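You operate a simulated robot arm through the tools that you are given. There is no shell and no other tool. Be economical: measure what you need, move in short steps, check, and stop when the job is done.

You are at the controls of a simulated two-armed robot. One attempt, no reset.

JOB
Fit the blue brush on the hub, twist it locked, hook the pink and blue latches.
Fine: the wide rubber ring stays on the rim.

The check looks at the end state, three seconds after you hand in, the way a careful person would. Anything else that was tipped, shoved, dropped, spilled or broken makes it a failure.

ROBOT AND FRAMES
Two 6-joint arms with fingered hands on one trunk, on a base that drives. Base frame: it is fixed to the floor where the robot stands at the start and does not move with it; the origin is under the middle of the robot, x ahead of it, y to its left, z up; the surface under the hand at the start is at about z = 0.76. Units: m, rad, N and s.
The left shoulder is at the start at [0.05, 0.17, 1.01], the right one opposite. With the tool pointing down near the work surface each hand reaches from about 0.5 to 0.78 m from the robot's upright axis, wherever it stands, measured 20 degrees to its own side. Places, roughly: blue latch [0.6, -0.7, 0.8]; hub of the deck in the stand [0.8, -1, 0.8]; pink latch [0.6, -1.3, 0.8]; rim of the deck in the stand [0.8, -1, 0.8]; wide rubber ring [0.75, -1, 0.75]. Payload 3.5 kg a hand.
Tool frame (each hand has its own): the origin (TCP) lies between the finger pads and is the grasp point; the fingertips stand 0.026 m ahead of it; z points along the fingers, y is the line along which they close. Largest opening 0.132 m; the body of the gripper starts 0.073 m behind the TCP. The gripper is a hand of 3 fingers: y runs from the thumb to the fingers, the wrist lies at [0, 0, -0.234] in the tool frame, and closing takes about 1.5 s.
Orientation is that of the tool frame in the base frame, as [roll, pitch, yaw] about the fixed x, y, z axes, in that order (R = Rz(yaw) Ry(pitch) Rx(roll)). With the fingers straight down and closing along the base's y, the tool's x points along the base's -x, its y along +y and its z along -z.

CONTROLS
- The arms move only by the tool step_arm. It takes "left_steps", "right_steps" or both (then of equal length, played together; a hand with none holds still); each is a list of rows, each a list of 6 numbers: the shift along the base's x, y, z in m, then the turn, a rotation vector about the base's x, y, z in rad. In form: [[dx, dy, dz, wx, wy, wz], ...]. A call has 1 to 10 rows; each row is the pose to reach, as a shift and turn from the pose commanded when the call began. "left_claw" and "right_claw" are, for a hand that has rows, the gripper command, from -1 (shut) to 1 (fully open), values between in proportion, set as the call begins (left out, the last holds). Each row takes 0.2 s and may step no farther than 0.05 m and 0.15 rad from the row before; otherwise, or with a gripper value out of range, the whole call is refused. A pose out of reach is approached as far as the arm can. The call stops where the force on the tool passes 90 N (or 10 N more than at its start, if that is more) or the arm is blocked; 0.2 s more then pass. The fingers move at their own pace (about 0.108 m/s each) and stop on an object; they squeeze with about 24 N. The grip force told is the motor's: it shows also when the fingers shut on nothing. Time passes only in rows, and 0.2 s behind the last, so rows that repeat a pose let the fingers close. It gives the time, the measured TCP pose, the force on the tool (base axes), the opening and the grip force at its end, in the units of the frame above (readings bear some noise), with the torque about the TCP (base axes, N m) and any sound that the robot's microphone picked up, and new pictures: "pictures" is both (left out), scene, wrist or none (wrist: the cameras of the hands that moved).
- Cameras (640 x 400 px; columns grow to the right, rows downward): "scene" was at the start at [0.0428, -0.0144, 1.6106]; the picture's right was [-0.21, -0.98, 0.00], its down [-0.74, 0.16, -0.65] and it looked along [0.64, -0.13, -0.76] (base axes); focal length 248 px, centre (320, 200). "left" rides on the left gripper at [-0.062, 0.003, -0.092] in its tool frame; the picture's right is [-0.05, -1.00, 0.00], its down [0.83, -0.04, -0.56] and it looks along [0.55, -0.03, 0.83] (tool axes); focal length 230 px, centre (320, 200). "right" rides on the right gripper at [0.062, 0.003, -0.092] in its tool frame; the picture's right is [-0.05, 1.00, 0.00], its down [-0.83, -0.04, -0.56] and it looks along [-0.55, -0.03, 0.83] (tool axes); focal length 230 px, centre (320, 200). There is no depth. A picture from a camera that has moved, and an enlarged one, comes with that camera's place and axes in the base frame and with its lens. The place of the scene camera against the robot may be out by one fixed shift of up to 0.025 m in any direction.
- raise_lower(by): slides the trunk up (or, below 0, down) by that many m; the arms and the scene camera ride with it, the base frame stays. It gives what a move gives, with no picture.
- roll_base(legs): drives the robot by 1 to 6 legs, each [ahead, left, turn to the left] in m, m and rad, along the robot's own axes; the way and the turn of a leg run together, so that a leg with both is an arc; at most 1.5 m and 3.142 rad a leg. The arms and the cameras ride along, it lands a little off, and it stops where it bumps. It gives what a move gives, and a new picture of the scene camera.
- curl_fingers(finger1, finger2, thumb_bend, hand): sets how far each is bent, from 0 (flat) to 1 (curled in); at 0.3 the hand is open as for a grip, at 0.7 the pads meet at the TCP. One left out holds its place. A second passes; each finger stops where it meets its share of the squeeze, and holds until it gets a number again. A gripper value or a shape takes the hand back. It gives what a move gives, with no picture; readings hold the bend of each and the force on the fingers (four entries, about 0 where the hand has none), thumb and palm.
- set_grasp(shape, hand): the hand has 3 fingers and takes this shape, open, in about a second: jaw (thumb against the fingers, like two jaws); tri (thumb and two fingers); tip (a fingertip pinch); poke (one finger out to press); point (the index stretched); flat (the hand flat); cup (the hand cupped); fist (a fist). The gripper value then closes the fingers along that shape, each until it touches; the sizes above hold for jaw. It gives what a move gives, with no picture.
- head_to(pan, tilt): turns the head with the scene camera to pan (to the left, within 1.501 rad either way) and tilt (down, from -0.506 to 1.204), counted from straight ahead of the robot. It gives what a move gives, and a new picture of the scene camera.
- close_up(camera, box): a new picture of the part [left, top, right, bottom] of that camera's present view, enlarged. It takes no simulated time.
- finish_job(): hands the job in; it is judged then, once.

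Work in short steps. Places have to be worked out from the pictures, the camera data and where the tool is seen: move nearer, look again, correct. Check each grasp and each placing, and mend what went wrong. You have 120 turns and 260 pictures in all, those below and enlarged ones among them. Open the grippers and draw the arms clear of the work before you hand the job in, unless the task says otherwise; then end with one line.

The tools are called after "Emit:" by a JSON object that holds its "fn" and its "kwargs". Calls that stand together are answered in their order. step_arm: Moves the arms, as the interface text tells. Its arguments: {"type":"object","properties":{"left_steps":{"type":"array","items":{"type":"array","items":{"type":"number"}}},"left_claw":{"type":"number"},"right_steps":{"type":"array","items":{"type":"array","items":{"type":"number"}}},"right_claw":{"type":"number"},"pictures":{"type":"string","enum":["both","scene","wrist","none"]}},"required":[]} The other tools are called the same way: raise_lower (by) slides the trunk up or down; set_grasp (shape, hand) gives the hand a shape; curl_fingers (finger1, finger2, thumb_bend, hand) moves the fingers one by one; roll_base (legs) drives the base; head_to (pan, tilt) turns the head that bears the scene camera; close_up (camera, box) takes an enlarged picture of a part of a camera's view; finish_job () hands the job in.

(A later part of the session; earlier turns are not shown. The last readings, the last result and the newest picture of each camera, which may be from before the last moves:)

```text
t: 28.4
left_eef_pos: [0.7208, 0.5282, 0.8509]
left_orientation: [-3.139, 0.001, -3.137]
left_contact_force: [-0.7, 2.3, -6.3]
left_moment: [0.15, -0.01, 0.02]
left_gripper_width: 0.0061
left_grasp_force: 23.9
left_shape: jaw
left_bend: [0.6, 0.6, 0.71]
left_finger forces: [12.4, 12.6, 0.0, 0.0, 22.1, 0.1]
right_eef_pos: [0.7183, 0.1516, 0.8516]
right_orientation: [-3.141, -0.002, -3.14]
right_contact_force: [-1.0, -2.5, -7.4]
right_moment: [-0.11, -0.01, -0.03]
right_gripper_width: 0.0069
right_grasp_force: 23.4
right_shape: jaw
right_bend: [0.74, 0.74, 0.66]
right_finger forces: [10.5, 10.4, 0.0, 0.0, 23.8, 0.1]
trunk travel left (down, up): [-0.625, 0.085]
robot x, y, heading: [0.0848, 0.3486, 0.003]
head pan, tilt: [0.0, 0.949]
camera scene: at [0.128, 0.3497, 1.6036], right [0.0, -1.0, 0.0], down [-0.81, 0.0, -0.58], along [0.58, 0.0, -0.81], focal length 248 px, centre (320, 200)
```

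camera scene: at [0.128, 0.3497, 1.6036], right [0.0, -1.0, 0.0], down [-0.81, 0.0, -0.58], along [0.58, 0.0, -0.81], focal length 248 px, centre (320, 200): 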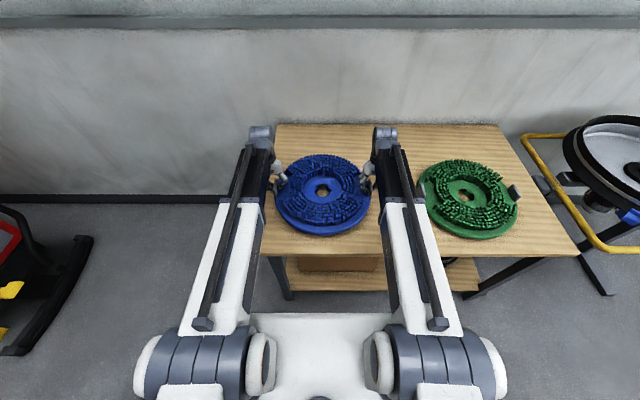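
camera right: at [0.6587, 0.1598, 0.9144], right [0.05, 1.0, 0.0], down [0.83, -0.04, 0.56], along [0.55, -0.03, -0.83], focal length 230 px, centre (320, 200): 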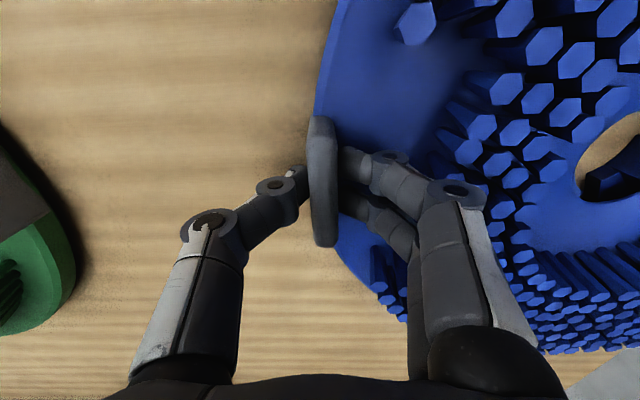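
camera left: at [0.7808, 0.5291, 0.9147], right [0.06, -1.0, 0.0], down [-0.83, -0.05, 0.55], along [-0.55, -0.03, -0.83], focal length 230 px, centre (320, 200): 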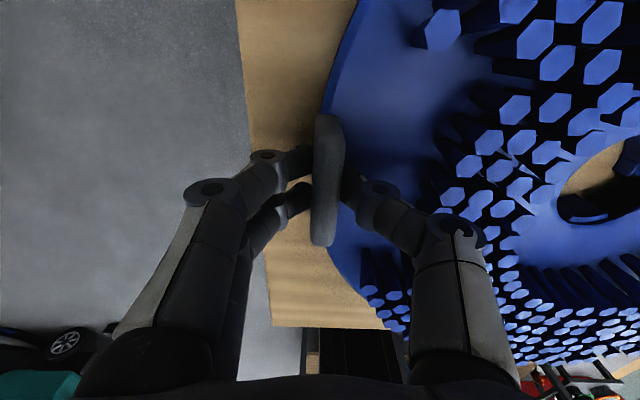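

The brush is lifted evenly (≈14 N total). I lift it to a carrying height of about z=0.98.

Emit:
{"fn": "step_arm", "kwargs": {"left_steps": [[0, 0, 0.025, 0, 0, 0], [0, 0, 0.05, 0, 0, 0], [0, 0, 0.075, 0, 0, 0], [0, 0, 0.1, 0, 0, 0], [0, 0, 0.125, 0, 0, 0], [0, 0, 0.13, 0, 0, 0]], "right_steps": [[0, 0, 0.025, 0, 0, 0], [0, 0, 0.05, 0, 0, 0], [0, 0, 0.075, 0, 0, 0], [0, 0, 0.1, 0, 0, 0], [0, 0, 0.125, 0, 0, 0], [0, 0, 0.13, 0, 0, 0]], "pictures": "none"}}

Emit:
{"fn": "roll_base", "kwargs": {"legs": [[0, -0.7, 0]]}}

```text
t: 29.8
left_eef_pos: [0.7218, 0.5286, 0.9829]
left_orientation: [3.141, 0.0, -3.138]
left_contact_force: [-0.2, 7.3, -7.8]
left_moment: [0.27, 0.03, -0.02]
left_gripper_width: 0.0062
left_grasp_force: 24.3
left_shape: jaw
left_bend: [0.6, 0.6, 0.71]
left_finger forces: [12.9, 13.8, 0.0, 0.1, 19.5, 0.0]
right_eef_pos: [0.719, 0.1517, 0.9808]
right_orientation: [-3.141, -0.002, -3.14]
right_contact_force: [0.9, -7.5, -7.9]
right_moment: [-0.15, 0.02, -0.03]
right_gripper_width: 0.0069
right_grasp_force: 24.0
right_shape: jaw
right_bend: [0.74, 0.74, 0.66]
right_finger forces: [8.7, 8.7, 0.0, 0.1, 24.9, 0.0]
trunk travel left (down, up): [-0.625, 0.085]
robot x, y, heading: [0.0845, 0.347, -0.002]
head pan, tilt: [0.0, 0.949]
```

```text
t: 33.6
left_eef_pos: [0.7234, -0.1677, 0.9818]
left_orientation: [-3.141, -0.001, 3.138]
left_contact_force: [-0.6, 10.4, -6.4]
left_moment: [0.3, 0.03, -0.06]
left_gripper_width: 0.0062
left_grasp_force: 23.9
left_shape: jaw
left_bend: [0.6, 0.59, 0.71]
left_finger forces: [14.0, 14.7, 0.0, 0.1, 18.2, 0.0]
right_eef_pos: [0.7167, -0.5427, 0.9804]
right_orientation: [-3.141, -0.001, 3.137]
right_contact_force: [-0.7, -11.5, -7.4]
right_moment: [-0.23, -0.01, -0.02]
right_gripper_width: 0.0062
right_grasp_force: 24.2
right_shape: jaw
right_bend: [0.74, 0.74, 0.65]
right_finger forces: [8.4, 8.2, 0.0, 0.0, 27.5, 0.0]
trunk travel left (down, up): [-0.625, 0.085]
robot x, y, heading: [0.086, -0.3449, -0.004]
head pan, tilt: [0.0, 0.949]
camera scene: at [0.1269, -0.3413, 1.6036], right [-0.01, -1.0, 0.0], down [-0.81, 0.0, -0.58], along [0.58, 0.0, -0.81], focal length 248 px, centre (320, 200)
```

scene: 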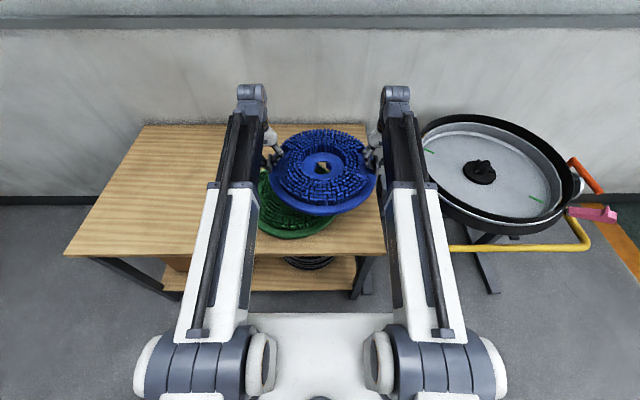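

Carrying is steady. I continue to the deck and move ahead by ~0.11 m.

Emit:
{"fn": "roll_base", "kwargs": {"legs": [[0, -0.69, 0]]}}

Emit:
{"fn": "roll_base", "kwargs": {"legs": [[0.115, 0, 0]]}}

```text
t: 37.5
left_eef_pos: [0.715, -0.8818, 0.9822]
left_orientation: [3.139, 0.001, 3.115]
left_contact_force: [0.0, 9.3, -8.0]
left_moment: [0.29, 0.02, -0.01]
left_gripper_width: 0.0055
left_grasp_force: 24.3
left_shape: jaw
left_bend: [0.6, 0.59, 0.71]
left_finger forces: [14.0, 14.4, 0.1, 0.0, 18.9, 0.0]
right_eef_pos: [0.7013, -1.2575, 0.9798]
right_orientation: [3.141, -0.003, 3.114]
right_contact_force: [-0.7, -9.7, -6.8]
right_moment: [-0.21, -0.01, -0.02]
right_gripper_width: 0.0062
right_grasp_force: 24.7
right_shape: jaw
right_bend: [0.74, 0.74, 0.65]
right_finger forces: [8.5, 8.4, 0.0, 0.0, 26.5, 0.0]
trunk travel left (down, up): [-0.625, 0.085]
robot x, y, heading: [0.0763, -1.0421, -0.03]
head pan, tilt: [0.0, 0.949]
camera scene: at [0.1155, -1.0427, 1.6036], right [-0.03, -1.0, 0.0], down [-0.81, 0.02, -0.58], along [0.58, -0.02, -0.81], focal length 248 px, centre (320, 200)
```

scene: 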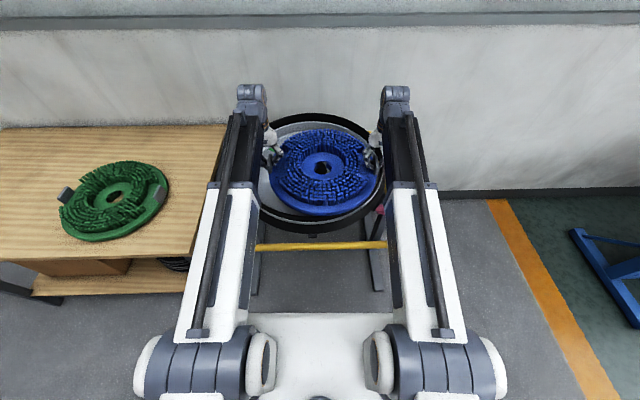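

```text
t: 38.7
left_eef_pos: [0.8341, -0.8832, 0.9811]
left_orientation: [-3.141, -0.004, 3.115]
left_contact_force: [0.4, 5.7, -7.5]
left_moment: [0.21, -0.03, -0.02]
left_gripper_width: 0.0055
left_grasp_force: 24.1
left_shape: jaw
left_bend: [0.6, 0.59, 0.71]
left_finger forces: [13.0, 13.2, 0.0, 0.0, 20.6, 0.1]
right_eef_pos: [0.8191, -1.2612, 0.9798]
right_orientation: [-3.139, -0.002, 3.114]
right_contact_force: [0.4, -5.3, -6.9]
right_moment: [-0.14, 0.01, 0.0]
right_gripper_width: 0.0063
right_grasp_force: 24.0
right_shape: jaw
right_bend: [0.74, 0.74, 0.66]
right_finger forces: [9.5, 9.5, 0.0, 0.1, 24.5, 0.0]
trunk travel left (down, up): [-0.625, 0.085]
robot x, y, heading: [0.192, -1.0481, -0.029]
head pan, tilt: [0.0, 0.949]
camera scene: at [0.2343, -1.0455, 1.6035], right [-0.03, -1.0, 0.0], down [-0.81, 0.02, -0.58], along [0.58, -0.02, -0.81], focal length 248 px, centre (320, 200)
```

scene: 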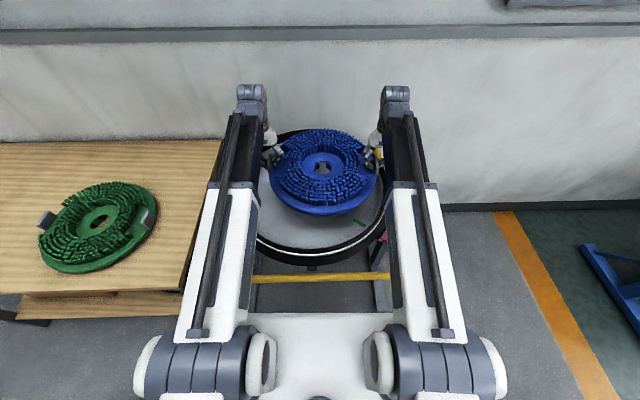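

Robot is placed at (0.19,-1.05). Refined hub centre ≈ (0.830,-1.032); I align the brush over it (rotate +0.04 rad) and go down to just around the cone tip.

Emit:
{"fn": "step_arm", "kwargs": {"left_steps": [[-0.002, 0.02, 0, 0, 0, 0.02], [-0.004, 0.0406, 0, 0, 0, 0.04], [-0.004, 0.0406, -0.025, 0, 0, 0.04], [-0.004, 0.0406, -0.05, 0, 0, 0.04], [-0.004, 0.0406, -0.05, 0, 0, 0.04]], "right_steps": [[0.0055, 0.02, 0, 0, 0, 0.02], [0.011, 0.0406, 0, 0, 0, 0.04], [0.011, 0.0406, -0.025, 0, 0, 0.04], [0.011, 0.0406, -0.05, 0, 0, 0.04], [0.011, 0.0406, -0.05, 0, 0, 0.04]]}}

Emit:
{"fn": "close_up", "kwargs": {"camera": "scene", "box": [250, 110, 400, 270]}}

```text
t: 39.9
left_eef_pos: [0.8298, -0.8429, 0.9314]
left_orientation: [-3.141, 0.0, -3.127]
left_contact_force: [-0.8, 7.8, -6.2]
left_moment: [0.27, -0.01, -0.03]
left_gripper_width: 0.0058
left_grasp_force: 24.3
left_shape: jaw
left_bend: [0.6, 0.59, 0.71]
left_finger forces: [12.9, 14.1, 0.1, 0.1, 20.2, 0.0]
right_eef_pos: [0.8268, -1.2205, 0.9295]
right_orientation: [-3.14, -0.002, -3.131]
right_contact_force: [0.1, -6.2, -6.4]
right_moment: [-0.14, 0.01, -0.02]
right_gripper_width: 0.0064
right_grasp_force: 23.9
right_shape: jaw
right_bend: [0.74, 0.74, 0.66]
right_finger forces: [9.5, 8.7, 0.0, 0.0, 25.2, 0.1]
trunk travel left (down, up): [-0.625, 0.085]
robot x, y, heading: [0.1916, -1.046, -0.027]
head pan, tilt: [0.0, 0.949]
camera scene: at [0.2327, -1.0453, 1.6036], right [-0.03, -1.0, 0.0], down [-0.81, 0.02, -0.58], along [0.58, -0.02, -0.81], focal length 248 px, centre (320, 200)
camera right: at [0.7671, -1.2165, 1.0215], right [0.04, 1.0, 0.0], down [0.83, -0.03, 0.55], along [0.55, -0.02, -0.83], focal length 230 px, centre (320, 200)
camera left: at [0.8905, -0.8394, 1.0244], right [0.07, -1.0, 0.0], down [-0.83, -0.06, 0.56], along [-0.55, -0.04, -0.83], focal length 230 px, centre (320, 200)
```

scene: 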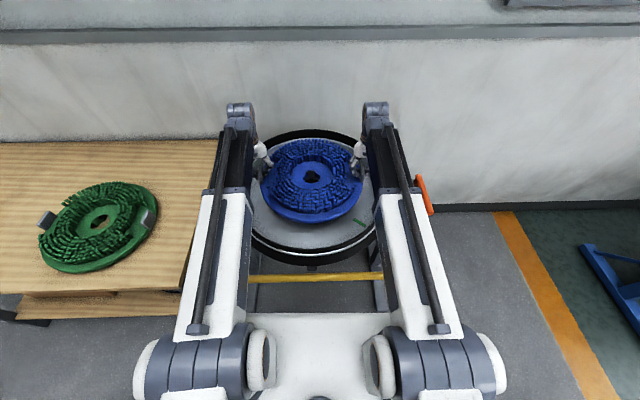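
right: 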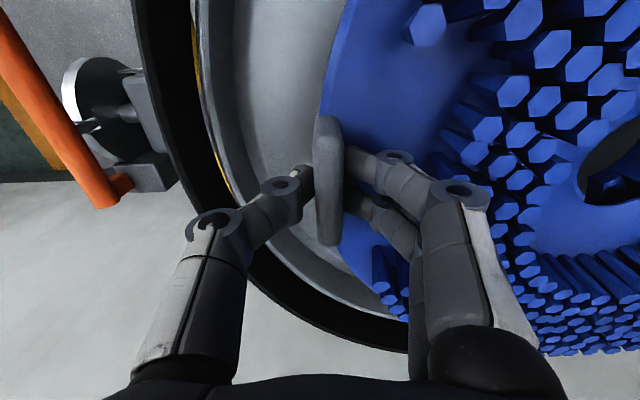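
left: 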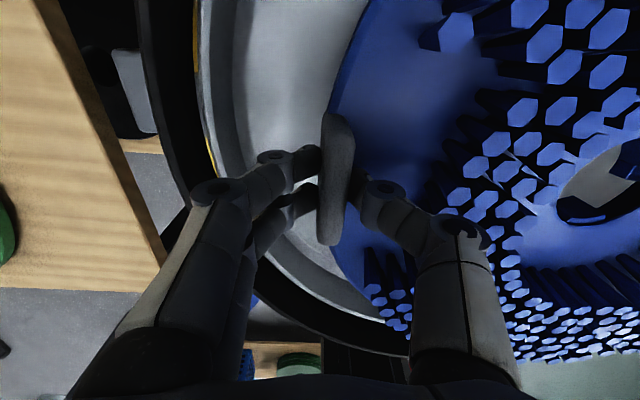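

```text
2.50 times, centred on (325, 190) of scene
camera zoom: at [0.2327, -1.0453, 1.6036], right [-0.03, -1.0, 0.0], down [-0.81, 0.02, -0.58], along [0.58, -0.02, -0.81], focal length 619 px, centre (308, 225)
```

zoom: 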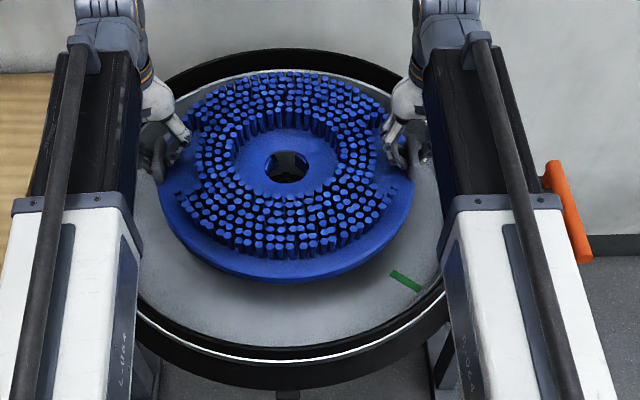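

Aligned in overview; I zoom on the hole to see the cone within it.

Emit:
{"fn": "close_up", "kwargs": {"camera": "scene", "box": [280, 155, 344, 195]}}

```text
10.00 times, centred on (312, 175) of scene
camera zoom: at [0.2327, -1.0453, 1.6036], right [-0.03, -1.0, 0.0], down [-0.81, 0.02, -0.58], along [0.58, -0.02, -0.81], focal length 2477 px, centre (400, 450)
```

zoom: 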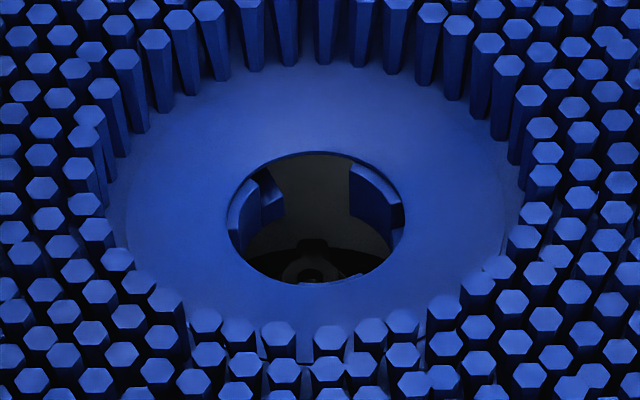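

The cone tip is seen under the hole, perhaps 2-4 mm to the left/ahead. I nudge +2 mm in x and y, go down 2 cm, and look again.

Emit:
{"fn": "step_arm", "kwargs": {"left_steps": [[0.002, 0.002, 0, 0, 0, 0], [0.002, 0.002, -0.01, 0, 0, 0], [0.002, 0.002, -0.02, 0, 0, 0], [0.002, 0.002, -0.02, 0, 0, 0]], "right_steps": [[0.003, 0.002, 0, 0, 0, 0], [0.003, 0.002, -0.01, 0, 0, 0], [0.003, 0.002, -0.02, 0, 0, 0], [0.003, 0.002, -0.02, 0, 0, 0]], "pictures": "none"}}

Emit:
{"fn": "close_up", "kwargs": {"camera": "scene", "box": [280, 155, 344, 195]}}

```text
t: 40.9
left_eef_pos: [0.8298, -0.8411, 0.9125]
left_orientation: [3.142, -0.001, -3.128]
left_contact_force: [0.2, 8.6, -7.9]
left_moment: [0.25, 0.0, -0.01]
left_gripper_width: 0.0059
left_grasp_force: 23.7
left_shape: jaw
left_bend: [0.6, 0.59, 0.71]
left_finger forces: [13.8, 14.0, 0.1, 0.0, 19.4, 0.0]
right_eef_pos: [0.8325, -1.2186, 0.9113]
right_orientation: [-3.139, -0.001, -3.13]
right_contact_force: [-0.7, -8.3, -7.2]
right_moment: [-0.22, -0.01, -0.04]
right_gripper_width: 0.0063
right_grasp_force: 23.7
right_shape: jaw
right_bend: [0.74, 0.74, 0.65]
right_finger forces: [8.7, 8.8, 0.0, 0.0, 25.9, 0.0]
trunk travel left (down, up): [-0.625, 0.085]
robot x, y, heading: [0.1948, -1.0411, -0.027]
head pan, tilt: [0.0, 0.949]
```

```text
10.00 times, centred on (312, 175) of scene
camera zoom: at [0.2328, -1.0453, 1.6036], right [-0.03, -1.0, 0.0], down [-0.81, 0.02, -0.58], along [0.58, -0.02, -0.81], focal length 2477 px, centre (400, 450)
```

zoom: 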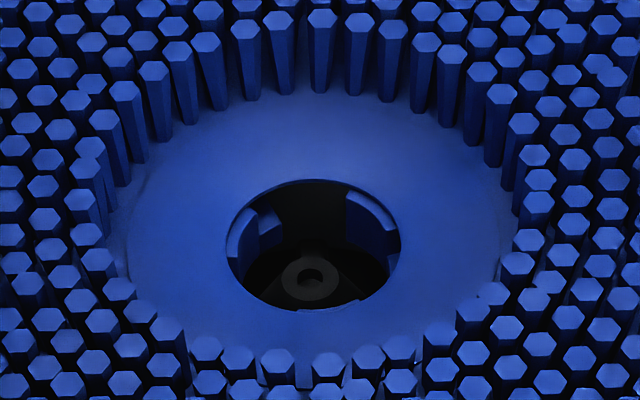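

Still consistent; I add +2 mm y, +3 mm x and drop another 2 cm, when the tip should be level with the hole rim.

Emit:
{"fn": "step_arm", "kwargs": {"left_steps": [[0.003, 0.002, 0, 0, 0, 0], [0.003, 0.002, -0.01, 0, 0, 0], [0.003, 0.002, -0.02, 0, 0, 0], [0.003, 0.002, -0.02, 0, 0, 0]], "right_steps": [[0.003, 0.002, 0, 0, 0, 0], [0.003, 0.002, -0.01, 0, 0, 0], [0.003, 0.002, -0.02, 0, 0, 0], [0.003, 0.002, -0.02, 0, 0, 0]], "pictures": "none"}}

Emit:
{"fn": "close_up", "kwargs": {"camera": "scene", "box": [280, 155, 344, 195]}}

```text
t: 41.9
left_eef_pos: [0.8333, -0.8408, 0.8925]
left_orientation: [3.14, -0.001, -3.127]
left_contact_force: [-0.1, 10.9, -6.7]
left_moment: [0.28, 0.0, -0.01]
left_gripper_width: 0.0055
left_grasp_force: 24.1
left_shape: jaw
left_bend: [0.59, 0.59, 0.71]
left_finger forces: [14.0, 15.0, 0.0, 0.1, 18.5, 0.1]
right_eef_pos: [0.8355, -1.2179, 0.8907]
right_orientation: [-3.14, -0.002, -3.129]
right_contact_force: [0.7, -10.5, -6.1]
right_moment: [-0.23, 0.01, 0.0]
right_gripper_width: 0.0059
right_grasp_force: 24.4
right_shape: jaw
right_bend: [0.74, 0.74, 0.65]
right_finger forces: [8.5, 8.3, 0.0, 0.1, 27.2, 0.2]
trunk travel left (down, up): [-0.625, 0.085]
robot x, y, heading: [0.191, -1.0442, -0.03]
head pan, tilt: [0.0, 0.949]
```

```text
10.00 times, centred on (312, 175) of scene
camera zoom: at [0.2327, -1.0453, 1.6036], right [-0.03, -1.0, 0.0], down [-0.81, 0.02, -0.58], along [0.58, -0.02, -0.81], focal length 2477 px, centre (400, 450)
```

zoom: 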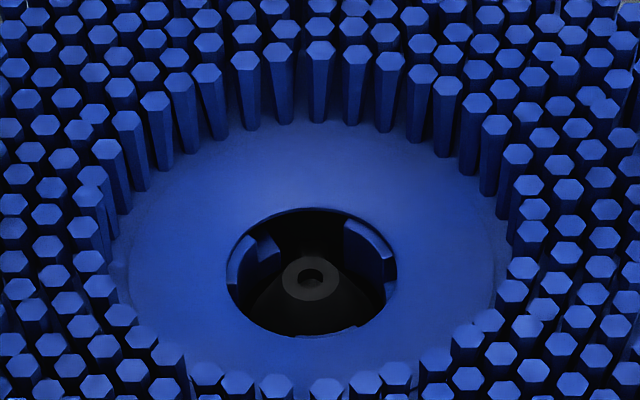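

Tip is now essentially centred in the hole. I continue down 2 cm more.

Emit:
{"fn": "step_arm", "kwargs": {"left_steps": [[0, 0, -0.008, 0, 0, 0], [0, 0, -0.016, 0, 0, 0], [0, 0, -0.02, 0, 0, 0], [0, 0, -0.02, 0, 0, 0]], "right_steps": [[-0.001, 0, -0.008, 0, 0, 0], [-0.001, 0, -0.016, 0, 0, 0], [-0.001, 0, -0.02, 0, 0, 0], [-0.001, 0, -0.02, 0, 0, 0]], "pictures": "none"}}

Emit:
{"fn": "close_up", "kwargs": {"camera": "scene", "box": [280, 158, 344, 198]}}

```text
t: 42.9
left_eef_pos: [0.834, -0.8393, 0.8724]
left_orientation: [3.141, 0.0, -3.128]
left_contact_force: [-0.7, 10.1, -8.1]
left_moment: [0.3, 0.01, -0.05]
left_gripper_width: 0.0056
left_grasp_force: 23.8
left_shape: jaw
left_bend: [0.59, 0.59, 0.71]
left_finger forces: [13.5, 15.0, 0.1, 0.1, 18.7, 0.1]
right_eef_pos: [0.8321, -1.2165, 0.8712]
right_orientation: [-3.141, -0.001, -3.13]
right_contact_force: [-0.8, -9.8, -6.8]
right_moment: [-0.21, -0.01, -0.01]
right_gripper_width: 0.0063
right_grasp_force: 24.2
right_shape: jaw
right_bend: [0.74, 0.74, 0.65]
right_finger forces: [9.1, 8.3, 0.1, 0.0, 27.0, 0.0]
trunk travel left (down, up): [-0.625, 0.085]
robot x, y, heading: [0.1929, -1.0489, -0.031]
head pan, tilt: [0.0, 0.949]
```

```text
10.00 times, centred on (312, 178) of scene
camera zoom: at [0.2328, -1.0453, 1.6036], right [-0.03, -1.0, 0.0], down [-0.81, 0.02, -0.58], along [0.58, -0.02, -0.81], focal length 2477 px, centre (400, 420)
```

zoom: 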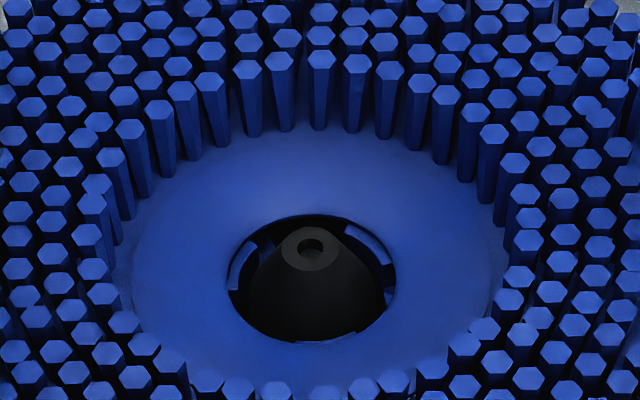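

No contact and well centred. I lower further in small steps, watching force.

Emit:
{"fn": "step_arm", "kwargs": {"left_steps": [[0, 0, -0.005, 0, 0, 0], [0, 0, -0.01, 0, 0, 0], [0, 0, -0.015, 0, 0, 0], [0, 0, -0.018, 0, 0, 0], [0, 0, -0.018, 0, 0, 0]], "right_steps": [[0, 0, -0.005, 0, 0, 0], [0, 0, -0.01, 0, 0, 0], [0, 0, -0.015, 0, 0, 0], [0, 0, -0.018, 0, 0, 0], [0, 0, -0.018, 0, 0, 0]], "pictures": "none"}}

Emit:
{"fn": "close_up", "kwargs": {"camera": "scene", "box": [280, 160, 344, 200]}}

```text
t: 44.1
left_eef_pos: [0.8312, -0.838, 0.8631]
left_orientation: [3.141, 0.014, -3.125]
left_contact_force: [12.6, 13.6, 51.7]
left_moment: [0.11, -0.24, 0.06]
left_gripper_width: 0.0112
left_grasp_force: 24.6
left_shape: jaw
left_bend: [0.65, 0.65, 0.74]
left_finger forces: [21.7, 22.0, 0.0, 0.0, 29.6, 0.1]
right_eef_pos: [0.8318, -1.2169, 0.8601]
right_orientation: [3.141, 0.011, -3.13]
right_contact_force: [8.7, -16.3, 52.2]
right_moment: [-0.14, -0.13, -0.08]
right_gripper_width: 0.0117
right_grasp_force: 23.4
right_shape: jaw
right_bend: [0.76, 0.75, 0.72]
right_finger forces: [16.3, 13.2, 0.0, 0.0, 43.0, 0.1]
trunk travel left (down, up): [-0.625, 0.085]
robot x, y, heading: [0.192, -1.0518, -0.028]
head pan, tilt: [0.0, 0.949]
```

```text
10.00 times, centred on (312, 180) of scene
camera zoom: at [0.2246, -1.0459, 1.6046], right [-0.03, -1.0, 0.0], down [-0.81, 0.02, -0.59], along [0.59, -0.02, -0.81], focal length 2477 px, centre (400, 400)
```

zoom: 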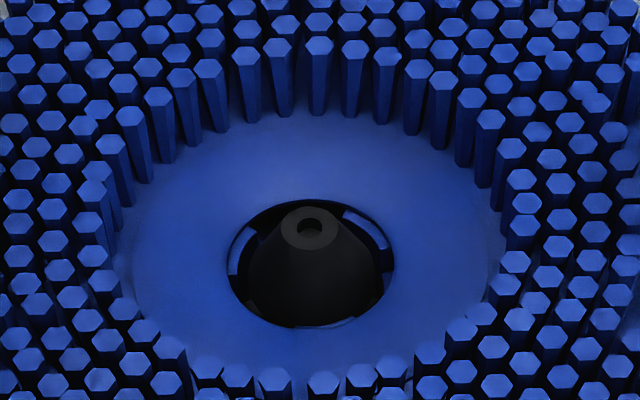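

Contact at ≈52 N per hand with a +x push from the hub, about 1 cm before full seating; likely the cone touching on the robot side. I back up 6 mm, shift +3 mm in x, and probe again.

Emit:
{"fn": "step_arm", "kwargs": {"left_steps": [[0, 0, 0.008, 0, 0, 0], [0.003, 0, 0.012, 0, 0, 0], [0.003, 0, 0.012, 0, 0, 0]], "right_steps": [[0, 0, 0.008, 0, 0, 0], [0.003, 0, 0.012, 0, 0, 0], [0.003, 0, 0.012, 0, 0, 0]], "pictures": "none"}}

Emit:
{"fn": "step_arm", "kwargs": {"left_steps": [[0, 0, -0.004, 0, 0, 0], [0, 0, -0.008, 0, 0, 0], [0, 0, -0.008, 0, 0, 0]], "right_steps": [[0, 0, -0.004, 0, 0, 0], [0, 0, -0.008, 0, 0, 0], [0, 0, -0.008, 0, 0, 0]], "pictures": "wrist"}}

Emit:
{"fn": "close_up", "kwargs": {"camera": "scene", "box": [280, 160, 344, 200]}}

```text
t: 44.9
left_eef_pos: [0.8333, -0.8397, 0.8649]
left_orientation: [-3.141, -0.004, -3.127]
left_contact_force: [-9.3, 11.2, -1.7]
left_moment: [0.3, 0.15, -0.08]
left_gripper_width: 0.0076
left_grasp_force: 24.3
left_shape: jaw
left_bend: [0.62, 0.62, 0.72]
left_finger forces: [14.9, 14.1, 0.0, 0.0, 18.5, 0.0]
right_eef_pos: [0.8336, -1.2157, 0.8643]
right_orientation: [-3.139, -0.007, -3.129]
right_contact_force: [-8.4, -11.6, -6.4]
right_moment: [-0.3, 0.13, -0.01]
right_gripper_width: 0.0078
right_grasp_force: 24.3
right_shape: jaw
right_bend: [0.74, 0.74, 0.67]
right_finger forces: [7.8, 7.8, 0.0, 0.0, 27.3, 0.0]
trunk travel left (down, up): [-0.625, 0.085]
robot x, y, heading: [0.1864, -1.0466, -0.029]
head pan, tilt: [0.0, 0.949]
```

```text
t: 45.7
left_eef_pos: [0.8347, -0.8407, 0.8632]
left_orientation: [3.14, 0.005, -3.128]
left_contact_force: [-6.3, 9.1, 29.8]
left_moment: [0.09, 0.1, -0.03]
left_gripper_width: 0.0086
left_grasp_force: 24.0
left_shape: jaw
left_bend: [0.63, 0.63, 0.72]
left_finger forces: [17.1, 17.9, 0.1, 0.0, 25.9, 0.0]
right_eef_pos: [0.8329, -1.2157, 0.8606]
right_orientation: [-3.139, 0.006, -3.129]
right_contact_force: [-2.4, -10.6, 25.2]
right_moment: [-0.17, 0.1, 0.01]
right_gripper_width: 0.0085
right_grasp_force: 23.8
right_shape: jaw
right_bend: [0.74, 0.74, 0.67]
right_finger forces: [11.8, 11.5, 0.1, 0.0, 33.5, 0.1]
trunk travel left (down, up): [-0.625, 0.085]
robot x, y, heading: [0.1924, -1.0469, -0.027]
head pan, tilt: [0.0, 0.949]
camera right: at [0.7726, -1.2126, 0.9529], right [0.04, 1.0, 0.0], down [0.83, -0.03, 0.56], along [0.56, -0.02, -0.83], focal length 230 px, centre (320, 200)
camera left: at [0.8947, -0.836, 0.9573], right [0.07, -1.0, 0.0], down [-0.83, -0.06, 0.55], along [-0.55, -0.04, -0.84], focal length 230 px, centre (320, 200)
```

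right: 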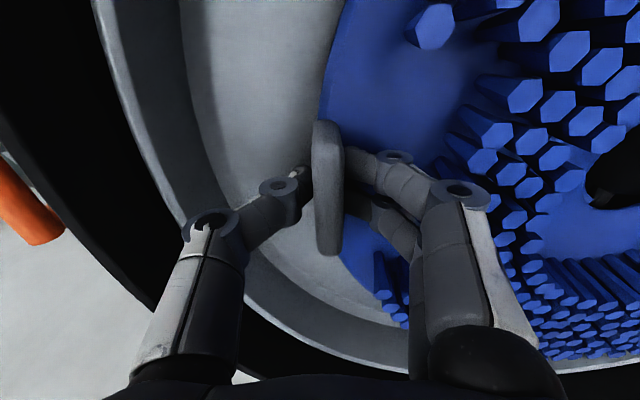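
left: 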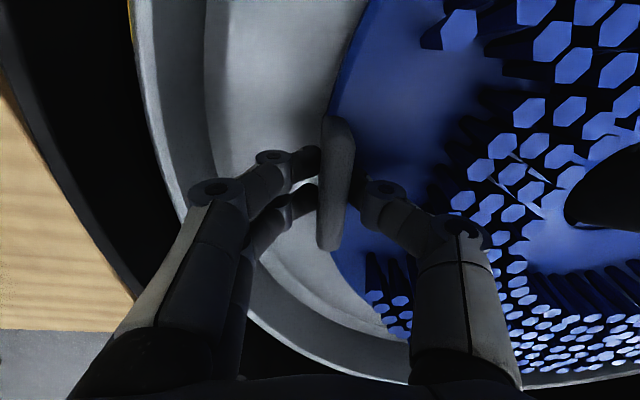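

```text
10.00 times, centred on (312, 180) of scene
camera zoom: at [0.2259, -1.0457, 1.6045], right [-0.03, -1.0, 0.0], down [-0.81, 0.02, -0.59], along [0.58, -0.02, -0.81], focal length 2477 px, centre (400, 400)
```

zoom: 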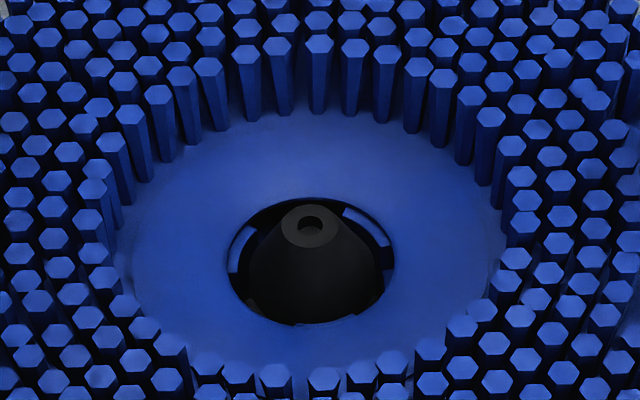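

Vertical contact at TCP z≈0.862 again, cone centred: either seated on the flange or resting on the lugs. I test by easing the press a little and twisting clockwise by 0.1 rad.

Emit:
{"fn": "step_arm", "kwargs": {"left_steps": [[0, 0, 0.002, 0, 0, 0], [0.0094, -0.0002, 0.002, 0, 0, -0.05], [0.0187, -0.0009, 0.002, 0, 0, -0.1], [0.0187, -0.0009, 0.002, 0, 0, -0.1]], "right_steps": [[0, 0, 0.002, 0, 0, 0], [-0.0094, 0.0002, 0.002, 0, 0, -0.05], [-0.0187, 0.0009, 0.002, 0, 0, -0.1], [-0.0187, 0.0009, 0.002, 0, 0, -0.1]], "pictures": "none"}}

Emit:
{"fn": "close_up", "kwargs": {"camera": "scene", "box": [280, 160, 344, 200]}}

```text
t: 46.7
left_eef_pos: [0.853, -0.8396, 0.864]
left_orientation: [3.141, 0.003, 3.055]
left_contact_force: [-8.8, 10.4, 17.5]
left_moment: [0.21, 0.13, -0.06]
left_gripper_width: 0.0085
left_grasp_force: 23.6
left_shape: jaw
left_bend: [0.63, 0.63, 0.72]
left_finger forces: [16.6, 17.0, 0.1, 0.0, 24.3, 0.0]
right_eef_pos: [0.8155, -1.2151, 0.861]
right_orientation: [-3.14, 0.003, 3.053]
right_contact_force: [-4.7, -13.9, 28.1]
right_moment: [-0.24, 0.08, 0.0]
right_gripper_width: 0.0087
right_grasp_force: 23.9
right_shape: jaw
right_bend: [0.75, 0.74, 0.67]
right_finger forces: [11.5, 11.3, 0.0, 0.1, 36.3, 0.0]
trunk travel left (down, up): [-0.625, 0.085]
robot x, y, heading: [0.1966, -1.0489, -0.027]
head pan, tilt: [0.0, 0.949]
```

```text
10.00 times, centred on (312, 180) of scene
camera zoom: at [0.2261, -1.0456, 1.6039], right [-0.03, -1.0, 0.0], down [-0.81, 0.02, -0.58], along [0.58, -0.02, -0.81], focal length 2477 px, centre (400, 400)
```

zoom: 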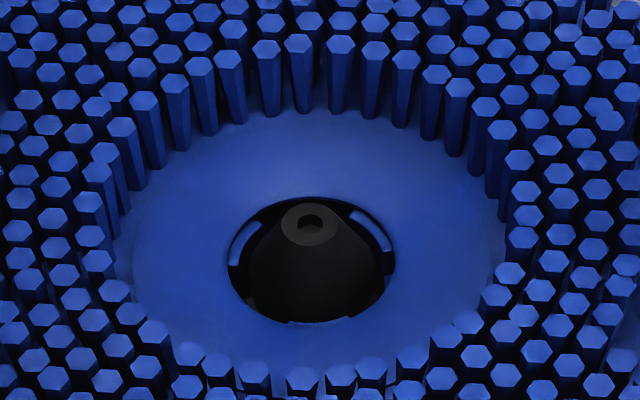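

The brush turned freely by 0.1 rad around the cone. I continue clockwise in small increments to +0.24 more and watch for resistance.

Emit:
{"fn": "step_arm", "kwargs": {"left_steps": [[0.0112, -0.0015, 0, 0, 0, -0.06], [0.0223, -0.0036, 0, 0, 0, -0.12], [0.0333, -0.0064, 0, 0, 0, -0.18], [0.0441, -0.0098, 0, 0, 0, -0.24], [0.0441, -0.0098, 0, 0, 0, -0.24]], "right_steps": [[-0.0112, 0.0015, 0, 0, 0, -0.06], [-0.0223, 0.0036, 0, 0, 0, -0.12], [-0.0333, 0.0064, 0, 0, 0, -0.18], [-0.0441, 0.0098, 0, 0, 0, -0.24], [-0.0441, 0.0098, 0, 0, 0, -0.24]], "pictures": "scene"}}

Emit:
{"fn": "close_up", "kwargs": {"camera": "scene", "box": [280, 160, 344, 200]}}

```text
t: 47.9
left_eef_pos: [0.896, -0.8497, 0.8625]
left_orientation: [3.139, 0.006, 2.817]
left_contact_force: [0.3, 18.0, 29.5]
left_moment: [0.28, 0.04, -0.04]
left_gripper_width: 0.0088
left_grasp_force: 23.7
left_shape: jaw
left_bend: [0.63, 0.63, 0.72]
left_finger forces: [19.6, 19.9, 0.0, 0.0, 23.9, 0.0]
right_eef_pos: [0.7715, -1.2049, 0.8598]
right_orientation: [3.141, 0.003, 2.815]
right_contact_force: [-2.0, -14.8, 32.1]
right_moment: [-0.18, 0.08, -0.01]
right_gripper_width: 0.009
right_grasp_force: 24.3
right_shape: jaw
right_bend: [0.75, 0.75, 0.67]
right_finger forces: [15.1, 12.9, 0.0, 0.0, 38.2, 0.0]
trunk travel left (down, up): [-0.625, 0.085]
robot x, y, heading: [0.1915, -1.0425, -0.029]
head pan, tilt: [0.0, 0.949]
camera scene: at [0.2257, -1.0452, 1.6041], right [-0.03, -1.0, 0.0], down [-0.81, 0.02, -0.59], along [0.59, -0.02, -0.81], focal length 248 px, centre (320, 200)
```

scene: 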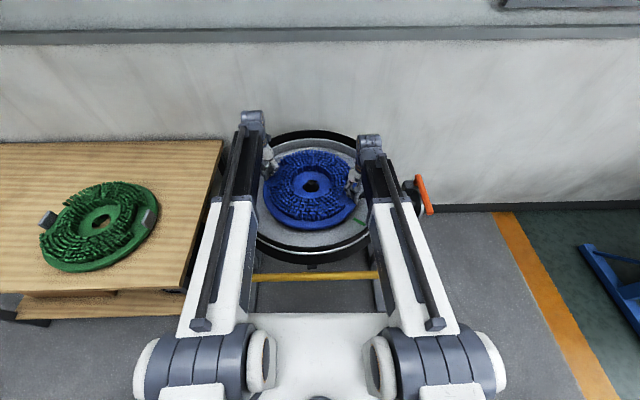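

```text
10.00 times, centred on (312, 180) of scene
camera zoom: at [0.2257, -1.0452, 1.6041], right [-0.03, -1.0, 0.0], down [-0.81, 0.02, -0.59], along [0.59, -0.02, -0.81], focal length 2477 px, centre (400, 400)
```

zoom: 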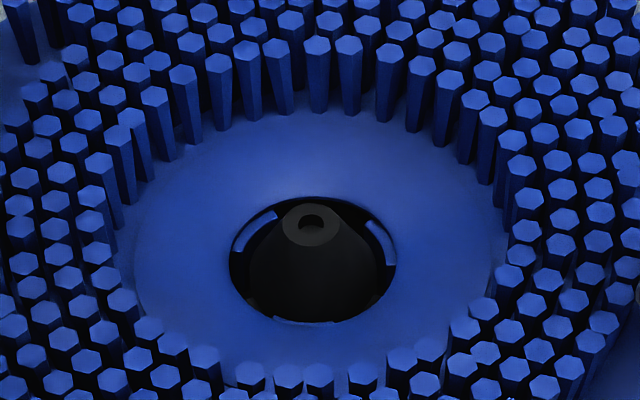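

Still no resistance at 19°. I continue towards the green-mark angle (52°), another 0.326 rad.

Emit:
{"fn": "step_arm", "kwargs": {"left_steps": [[0.0114, -0.0044, 0, 0, 0, -0.065], [0.0225, -0.0096, 0, 0, 0, -0.13], [0.0332, -0.0154, 0, 0, 0, -0.195], [0.0436, -0.022, 0, 0, 0, -0.26], [0.0536, -0.0293, 0, 0, 0, -0.326], [0.0536, -0.0293, 0, 0, 0, -0.326]], "right_steps": [[-0.0114, 0.0044, 0, 0, 0, -0.065], [-0.0225, 0.0096, 0, 0, 0, -0.13], [-0.0332, 0.0154, 0, 0, 0, -0.195], [-0.0436, 0.022, 0, 0, 0, -0.26], [-0.0536, 0.0293, 0, 0, 0, -0.326], [-0.0536, 0.0293, 0, 0, 0, -0.326]], "pictures": "both"}}

Emit:
{"fn": "close_up", "kwargs": {"camera": "scene", "box": [280, 160, 344, 200]}}

Emit:
{"fn": "close_up", "kwargs": {"camera": "scene", "box": [240, 120, 390, 260]}}

```text
t: 49.3
left_eef_pos: [0.9426, -0.8778, 0.8632]
left_orientation: [3.136, 0.005, 2.49]
left_contact_force: [17.7, 17.0, 19.3]
left_moment: [0.4, -0.42, 0.07]
left_gripper_width: 0.0078
left_grasp_force: 24.1
left_shape: jaw
left_bend: [0.63, 0.63, 0.72]
left_finger forces: [21.1, 20.8, 0.0, 0.0, 17.3, 0.0]
left hand out of reach, approached as far as the arm can: row 5, 6
right_eef_pos: [0.7187, -1.1759, 0.8609]
right_orientation: [-3.14, 0.003, 2.486]
right_contact_force: [-6.7, -17.1, 17.5]
right_moment: [-0.35, 0.14, 0.03]
right_gripper_width: 0.0087
right_grasp_force: 23.6
right_shape: jaw
right_bend: [0.75, 0.75, 0.67]
right_finger forces: [9.8, 9.8, 0.0, 0.0, 36.6, 0.1]
trunk travel left (down, up): [-0.625, 0.085]
robot x, y, heading: [0.1932, -1.0459, -0.029]
head pan, tilt: [0.0, 0.949]
camera scene: at [0.2297, -1.0456, 1.6037], right [-0.03, -1.0, 0.0], down [-0.81, 0.02, -0.58], along [0.58, -0.02, -0.81], focal length 248 px, centre (320, 200)
camera right: at [0.6725, -1.1354, 0.9529], right [0.65, 0.76, 0.0], down [0.63, -0.54, 0.56], along [0.42, -0.36, -0.83], focal length 230 px, centre (320, 200)
camera left: at [0.9924, -0.9138, 0.9555], right [-0.56, -0.83, -0.01], down [-0.69, 0.47, 0.55], along [-0.45, 0.31, -0.83], focal length 230 px, centre (320, 200)
```

scene: 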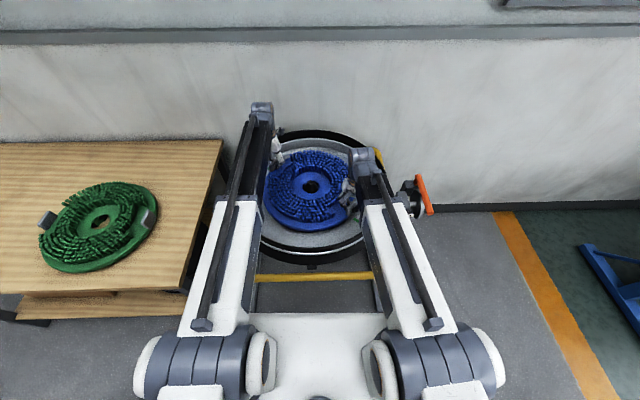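
right: 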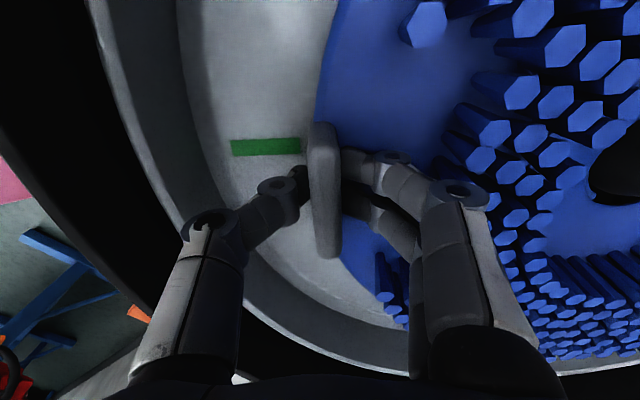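
left: 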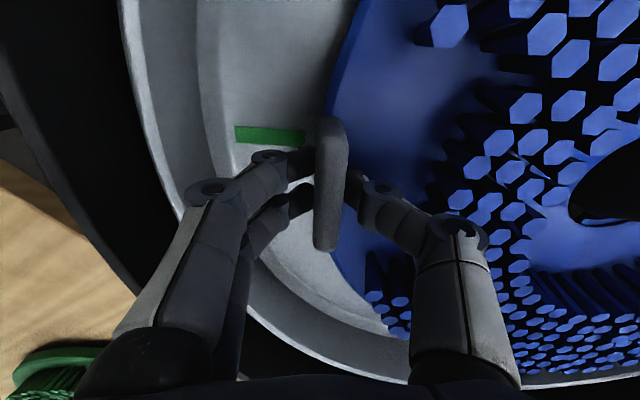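

```text
10.00 times, centred on (312, 180) of scene
camera zoom: at [0.2297, -1.0456, 1.6037], right [-0.03, -1.0, 0.0], down [-0.81, 0.02, -0.58], along [0.58, -0.02, -0.81], focal length 2477 px, centre (400, 400)
```

zoom: 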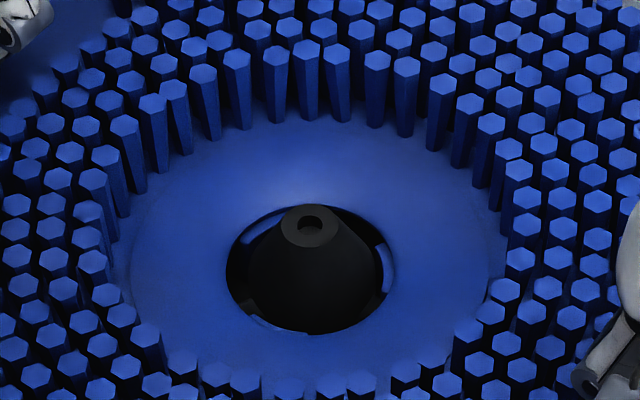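

```text
2.86 times, centred on (315, 190) of scene
camera zoom: at [0.2297, -1.0456, 1.6037], right [-0.03, -1.0, 0.0], down [-0.81, 0.02, -0.58], along [0.58, -0.02, -0.81], focal length 708 px, centre (334, 229)
```

zoom: 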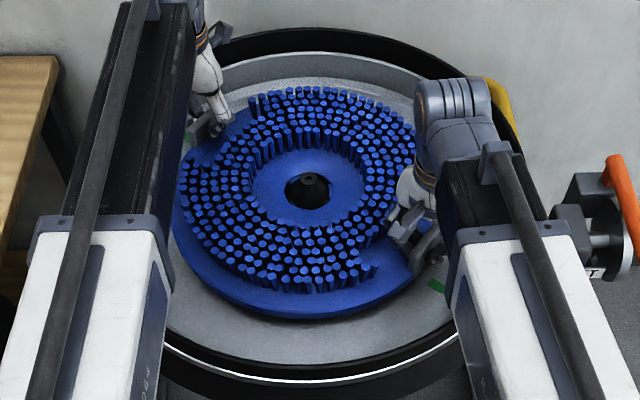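

Tabs now align with the green marks (53°). To test engagement, I lift gently by ~1 cm and see whether the lugs hold the brush.

Emit:
{"fn": "step_arm", "kwargs": {"left_steps": [[0, 0, 0.004, 0, 0, 0], [0, 0, 0.008, 0, 0, 0], [0, 0, 0.012, 0, 0, 0], [0, 0, 0.012, 0, 0, 0]], "right_steps": [[0, 0, 0.004, 0, 0, 0], [0, 0, 0.008, 0, 0, 0], [0, 0, 0.012, 0, 0, 0], [0, 0, 0.012, 0, 0, 0]], "pictures": "none"}}

Emit:
{"fn": "close_up", "kwargs": {"camera": "scene", "box": [280, 160, 344, 200]}}

```text
t: 50.3
left_eef_pos: [0.9421, -0.8795, 0.8697]
left_orientation: [-3.137, -0.006, 2.489]
left_contact_force: [3.5, 10.5, -26.9]
left_moment: [0.31, -0.12, 0.02]
left_gripper_width: 0.0039
left_grasp_force: 24.4
left_shape: jaw
left_bend: [0.58, 0.58, 0.71]
left_finger forces: [12.8, 12.1, 0.1, 0.0, 14.0, 0.0]
right_eef_pos: [0.7202, -1.1752, 0.8692]
right_orientation: [-3.139, -0.005, 2.49]
right_contact_force: [-11.9, -7.7, -25.6]
right_moment: [-0.17, 0.24, 0.01]
right_gripper_width: 0.0046
right_grasp_force: 23.9
right_shape: jaw
right_bend: [0.74, 0.74, 0.64]
right_finger forces: [5.3, 5.5, 0.1, 0.0, 23.7, 0.1]
trunk travel left (down, up): [-0.625, 0.085]
robot x, y, heading: [0.1895, -1.0469, -0.029]
head pan, tilt: [0.0, 0.949]
```

```text
10.00 times, centred on (312, 180) of scene
camera zoom: at [0.2351, -1.0449, 1.6029], right [-0.03, -1.0, 0.0], down [-0.81, 0.02, -0.58], along [0.58, -0.02, -0.81], focal length 2477 px, centre (400, 400)
```

zoom: 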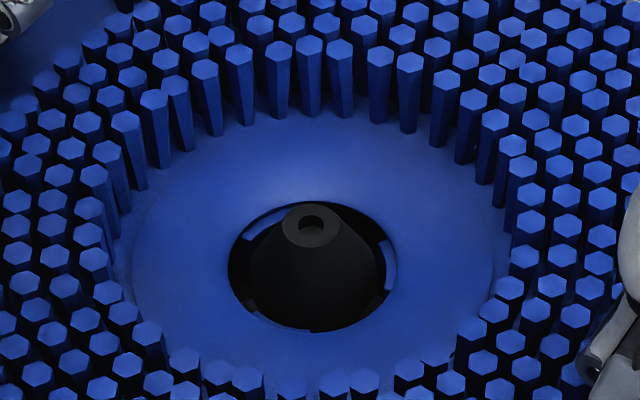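

Lifting meets 52 N total against 14 N weight, so the lugs hold the brush: the bayonet is engaged. I relax, release the left hand (at its reach limit) and lift it clear.

Emit:
{"fn": "step_arm", "kwargs": {"left_steps": [[0, 0, -0.006, 0, 0, 0], [0, 0, -0.006, 0, 0, 0], [0, 0, -0.006, 0, 0, 0], [0, 0, -0.006, 0, 0, 0]], "right_steps": [[0, 0, -0.006, 0, 0, 0], [0, 0, -0.006, 0, 0, 0], [0, 0, -0.006, 0, 0, 0], [0, 0, -0.006, 0, 0, 0]], "left_claw": -0.2, "pictures": "none"}}

Emit:
{"fn": "step_arm", "kwargs": {"left_steps": [[0, 0, 0.02, 0, 0, 0], [0, 0, 0.05, 0, 0, 0], [0, 0, 0.09, 0, 0, 0], [0, 0, 0.13, 0, 0, 0]], "pictures": "both"}}

```text
t: 51.3
left_eef_pos: [0.9415, -0.8797, 0.869]
left_orientation: [-3.141, 0.002, 2.49]
left_contact_force: [0.2, -0.4, -0.7]
left_moment: [-0.01, 0.01, -0.03]
left_gripper_width: 0.0522
left_grasp_force: 0.0
left_shape: jaw
left_bend: [0.73, 0.73, 0.7]
left_finger forces: [0.1, 0.1, 0.0, 0.0, 0.0, 0.0]
right_eef_pos: [0.7201, -1.1775, 0.8652]
right_orientation: [3.141, 0.0, 2.487]
right_contact_force: [-3.3, -3.8, -2.6]
right_moment: [-0.07, 0.0, -0.03]
right_gripper_width: 0.0048
right_grasp_force: 23.9
right_shape: jaw
right_bend: [0.74, 0.74, 0.64]
right_finger forces: [9.6, 9.7, 0.1, 0.1, 24.0, 0.1]
trunk travel left (down, up): [-0.625, 0.085]
robot x, y, heading: [0.1917, -1.0453, -0.024]
head pan, tilt: [0.0, 0.949]
```

```text
t: 52.3
left_eef_pos: [0.9357, -0.8766, 0.9957]
left_orientation: [3.14, 0.002, 2.491]
left_contact_force: [0.4, -0.1, 0.5]
left_moment: [0.0, 0.01, 0.02]
left_gripper_width: 0.0522
left_grasp_force: 0.1
left_shape: jaw
left_bend: [0.73, 0.73, 0.7]
left_finger forces: [0.0, 0.2, 0.0, 0.0, 0.1, 0.1]
right_eef_pos: [0.7191, -1.1765, 0.8651]
right_orientation: [-3.14, 0.001, 2.488]
right_contact_force: [-1.9, -5.0, -2.9]
right_moment: [-0.08, 0.04, 0.02]
right_gripper_width: 0.0052
right_grasp_force: 23.9
right_shape: jaw
right_bend: [0.74, 0.74, 0.64]
right_finger forces: [9.4, 9.9, 0.0, 0.0, 24.1, 0.0]
trunk travel left (down, up): [-0.625, 0.085]
robot x, y, heading: [0.1926, -1.0494, -0.027]
head pan, tilt: [0.0, 0.949]
camera scene: at [0.2315, -1.0458, 1.6036], right [-0.03, -1.0, 0.0], down [-0.81, 0.02, -0.58], along [0.58, -0.02, -0.81], focal length 248 px, centre (320, 200)
camera left: at [0.9881, -0.9126, 1.0893], right [-0.56, -0.83, 0.0], down [-0.69, 0.47, 0.55], along [-0.46, 0.31, -0.83], focal length 230 px, centre (320, 200)
```

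scene: 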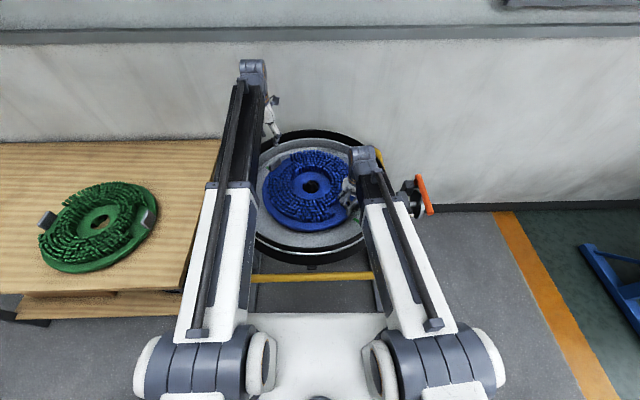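
left: 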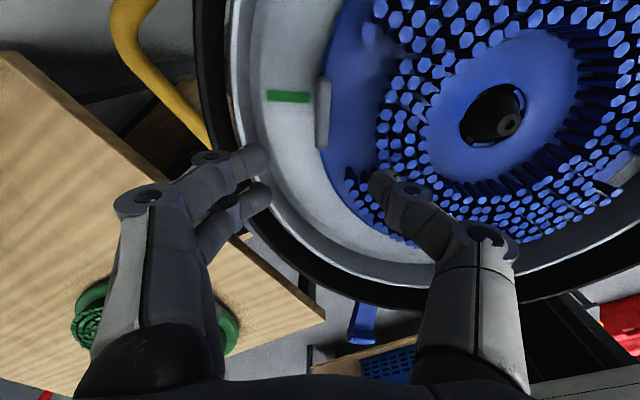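

The left hand is clear. Now with the right hand alone I press a little further clockwise to find the stop/detent.

Emit:
{"fn": "step_arm", "kwargs": {"right_steps": [[-0.0043, 0.0036, 0, 0, 0, -0.03], [-0.0086, 0.0071, 0, 0, 0, -0.06], [-0.0086, 0.0071, 0, 0, 0, -0.06]], "pictures": "wrist"}}

Emit:
{"fn": "close_up", "kwargs": {"camera": "left", "box": [240, 60, 560, 240]}}

```text
t: 53.1
left_eef_pos: [0.9409, -0.8791, 0.9956]
left_orientation: [3.14, 0.0, 2.491]
left_contact_force: [0.0, 0.0, 0.0]
left_moment: [0.01, -0.02, -0.04]
left_gripper_width: 0.0523
left_grasp_force: 0.1
left_shape: jaw
left_bend: [0.73, 0.73, 0.7]
left_finger forces: [0.0, 0.1, 0.0, 0.1, 0.0, 0.0]
right_eef_pos: [0.7136, -1.1741, 0.8654]
right_orientation: [-3.139, 0.003, 2.425]
right_contact_force: [14.2, -26.7, -2.8]
right_moment: [-0.53, -0.25, 0.08]
right_gripper_width: 0.0055
right_grasp_force: 23.7
right_shape: jaw
right_bend: [0.74, 0.74, 0.64]
right_finger forces: [7.2, 8.9, 0.0, 0.0, 28.6, 0.1]
trunk travel left (down, up): [-0.625, 0.085]
robot x, y, heading: [0.1909, -1.0466, -0.03]
head pan, tilt: [0.0, 0.949]
camera right: at [0.6705, -1.1293, 0.9568], right [0.69, 0.72, 0.0], down [0.6, -0.58, 0.56], along [0.4, -0.39, -0.83], focal length 230 px, centre (320, 200)
```

right: 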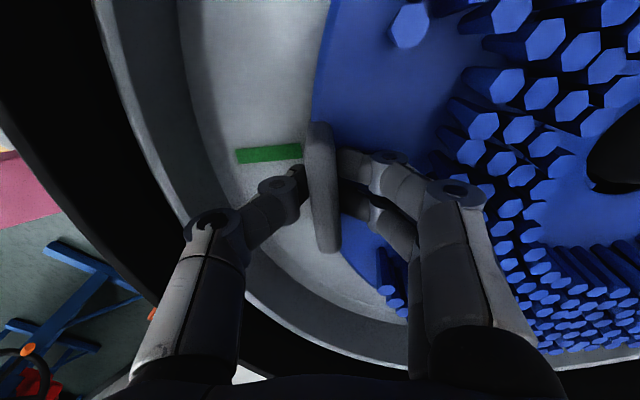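

```text
2.00 times, centred on (400, 150) of left
camera zoom: at [0.9896, -0.9149, 1.0883], right [-0.56, -0.83, 0.0], down [-0.69, 0.47, 0.55], along [-0.46, 0.31, -0.83], focal length 460 px, centre (160, 300)
```

zoom: 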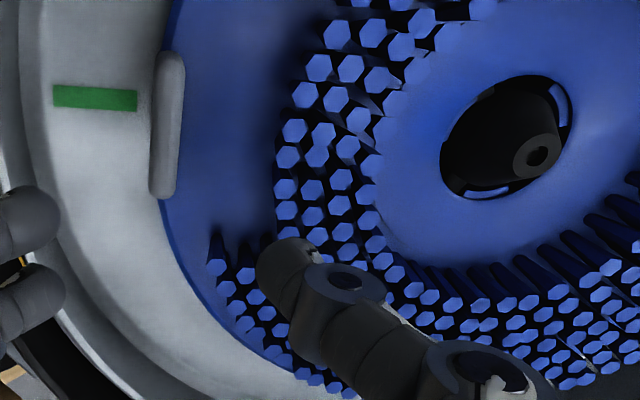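

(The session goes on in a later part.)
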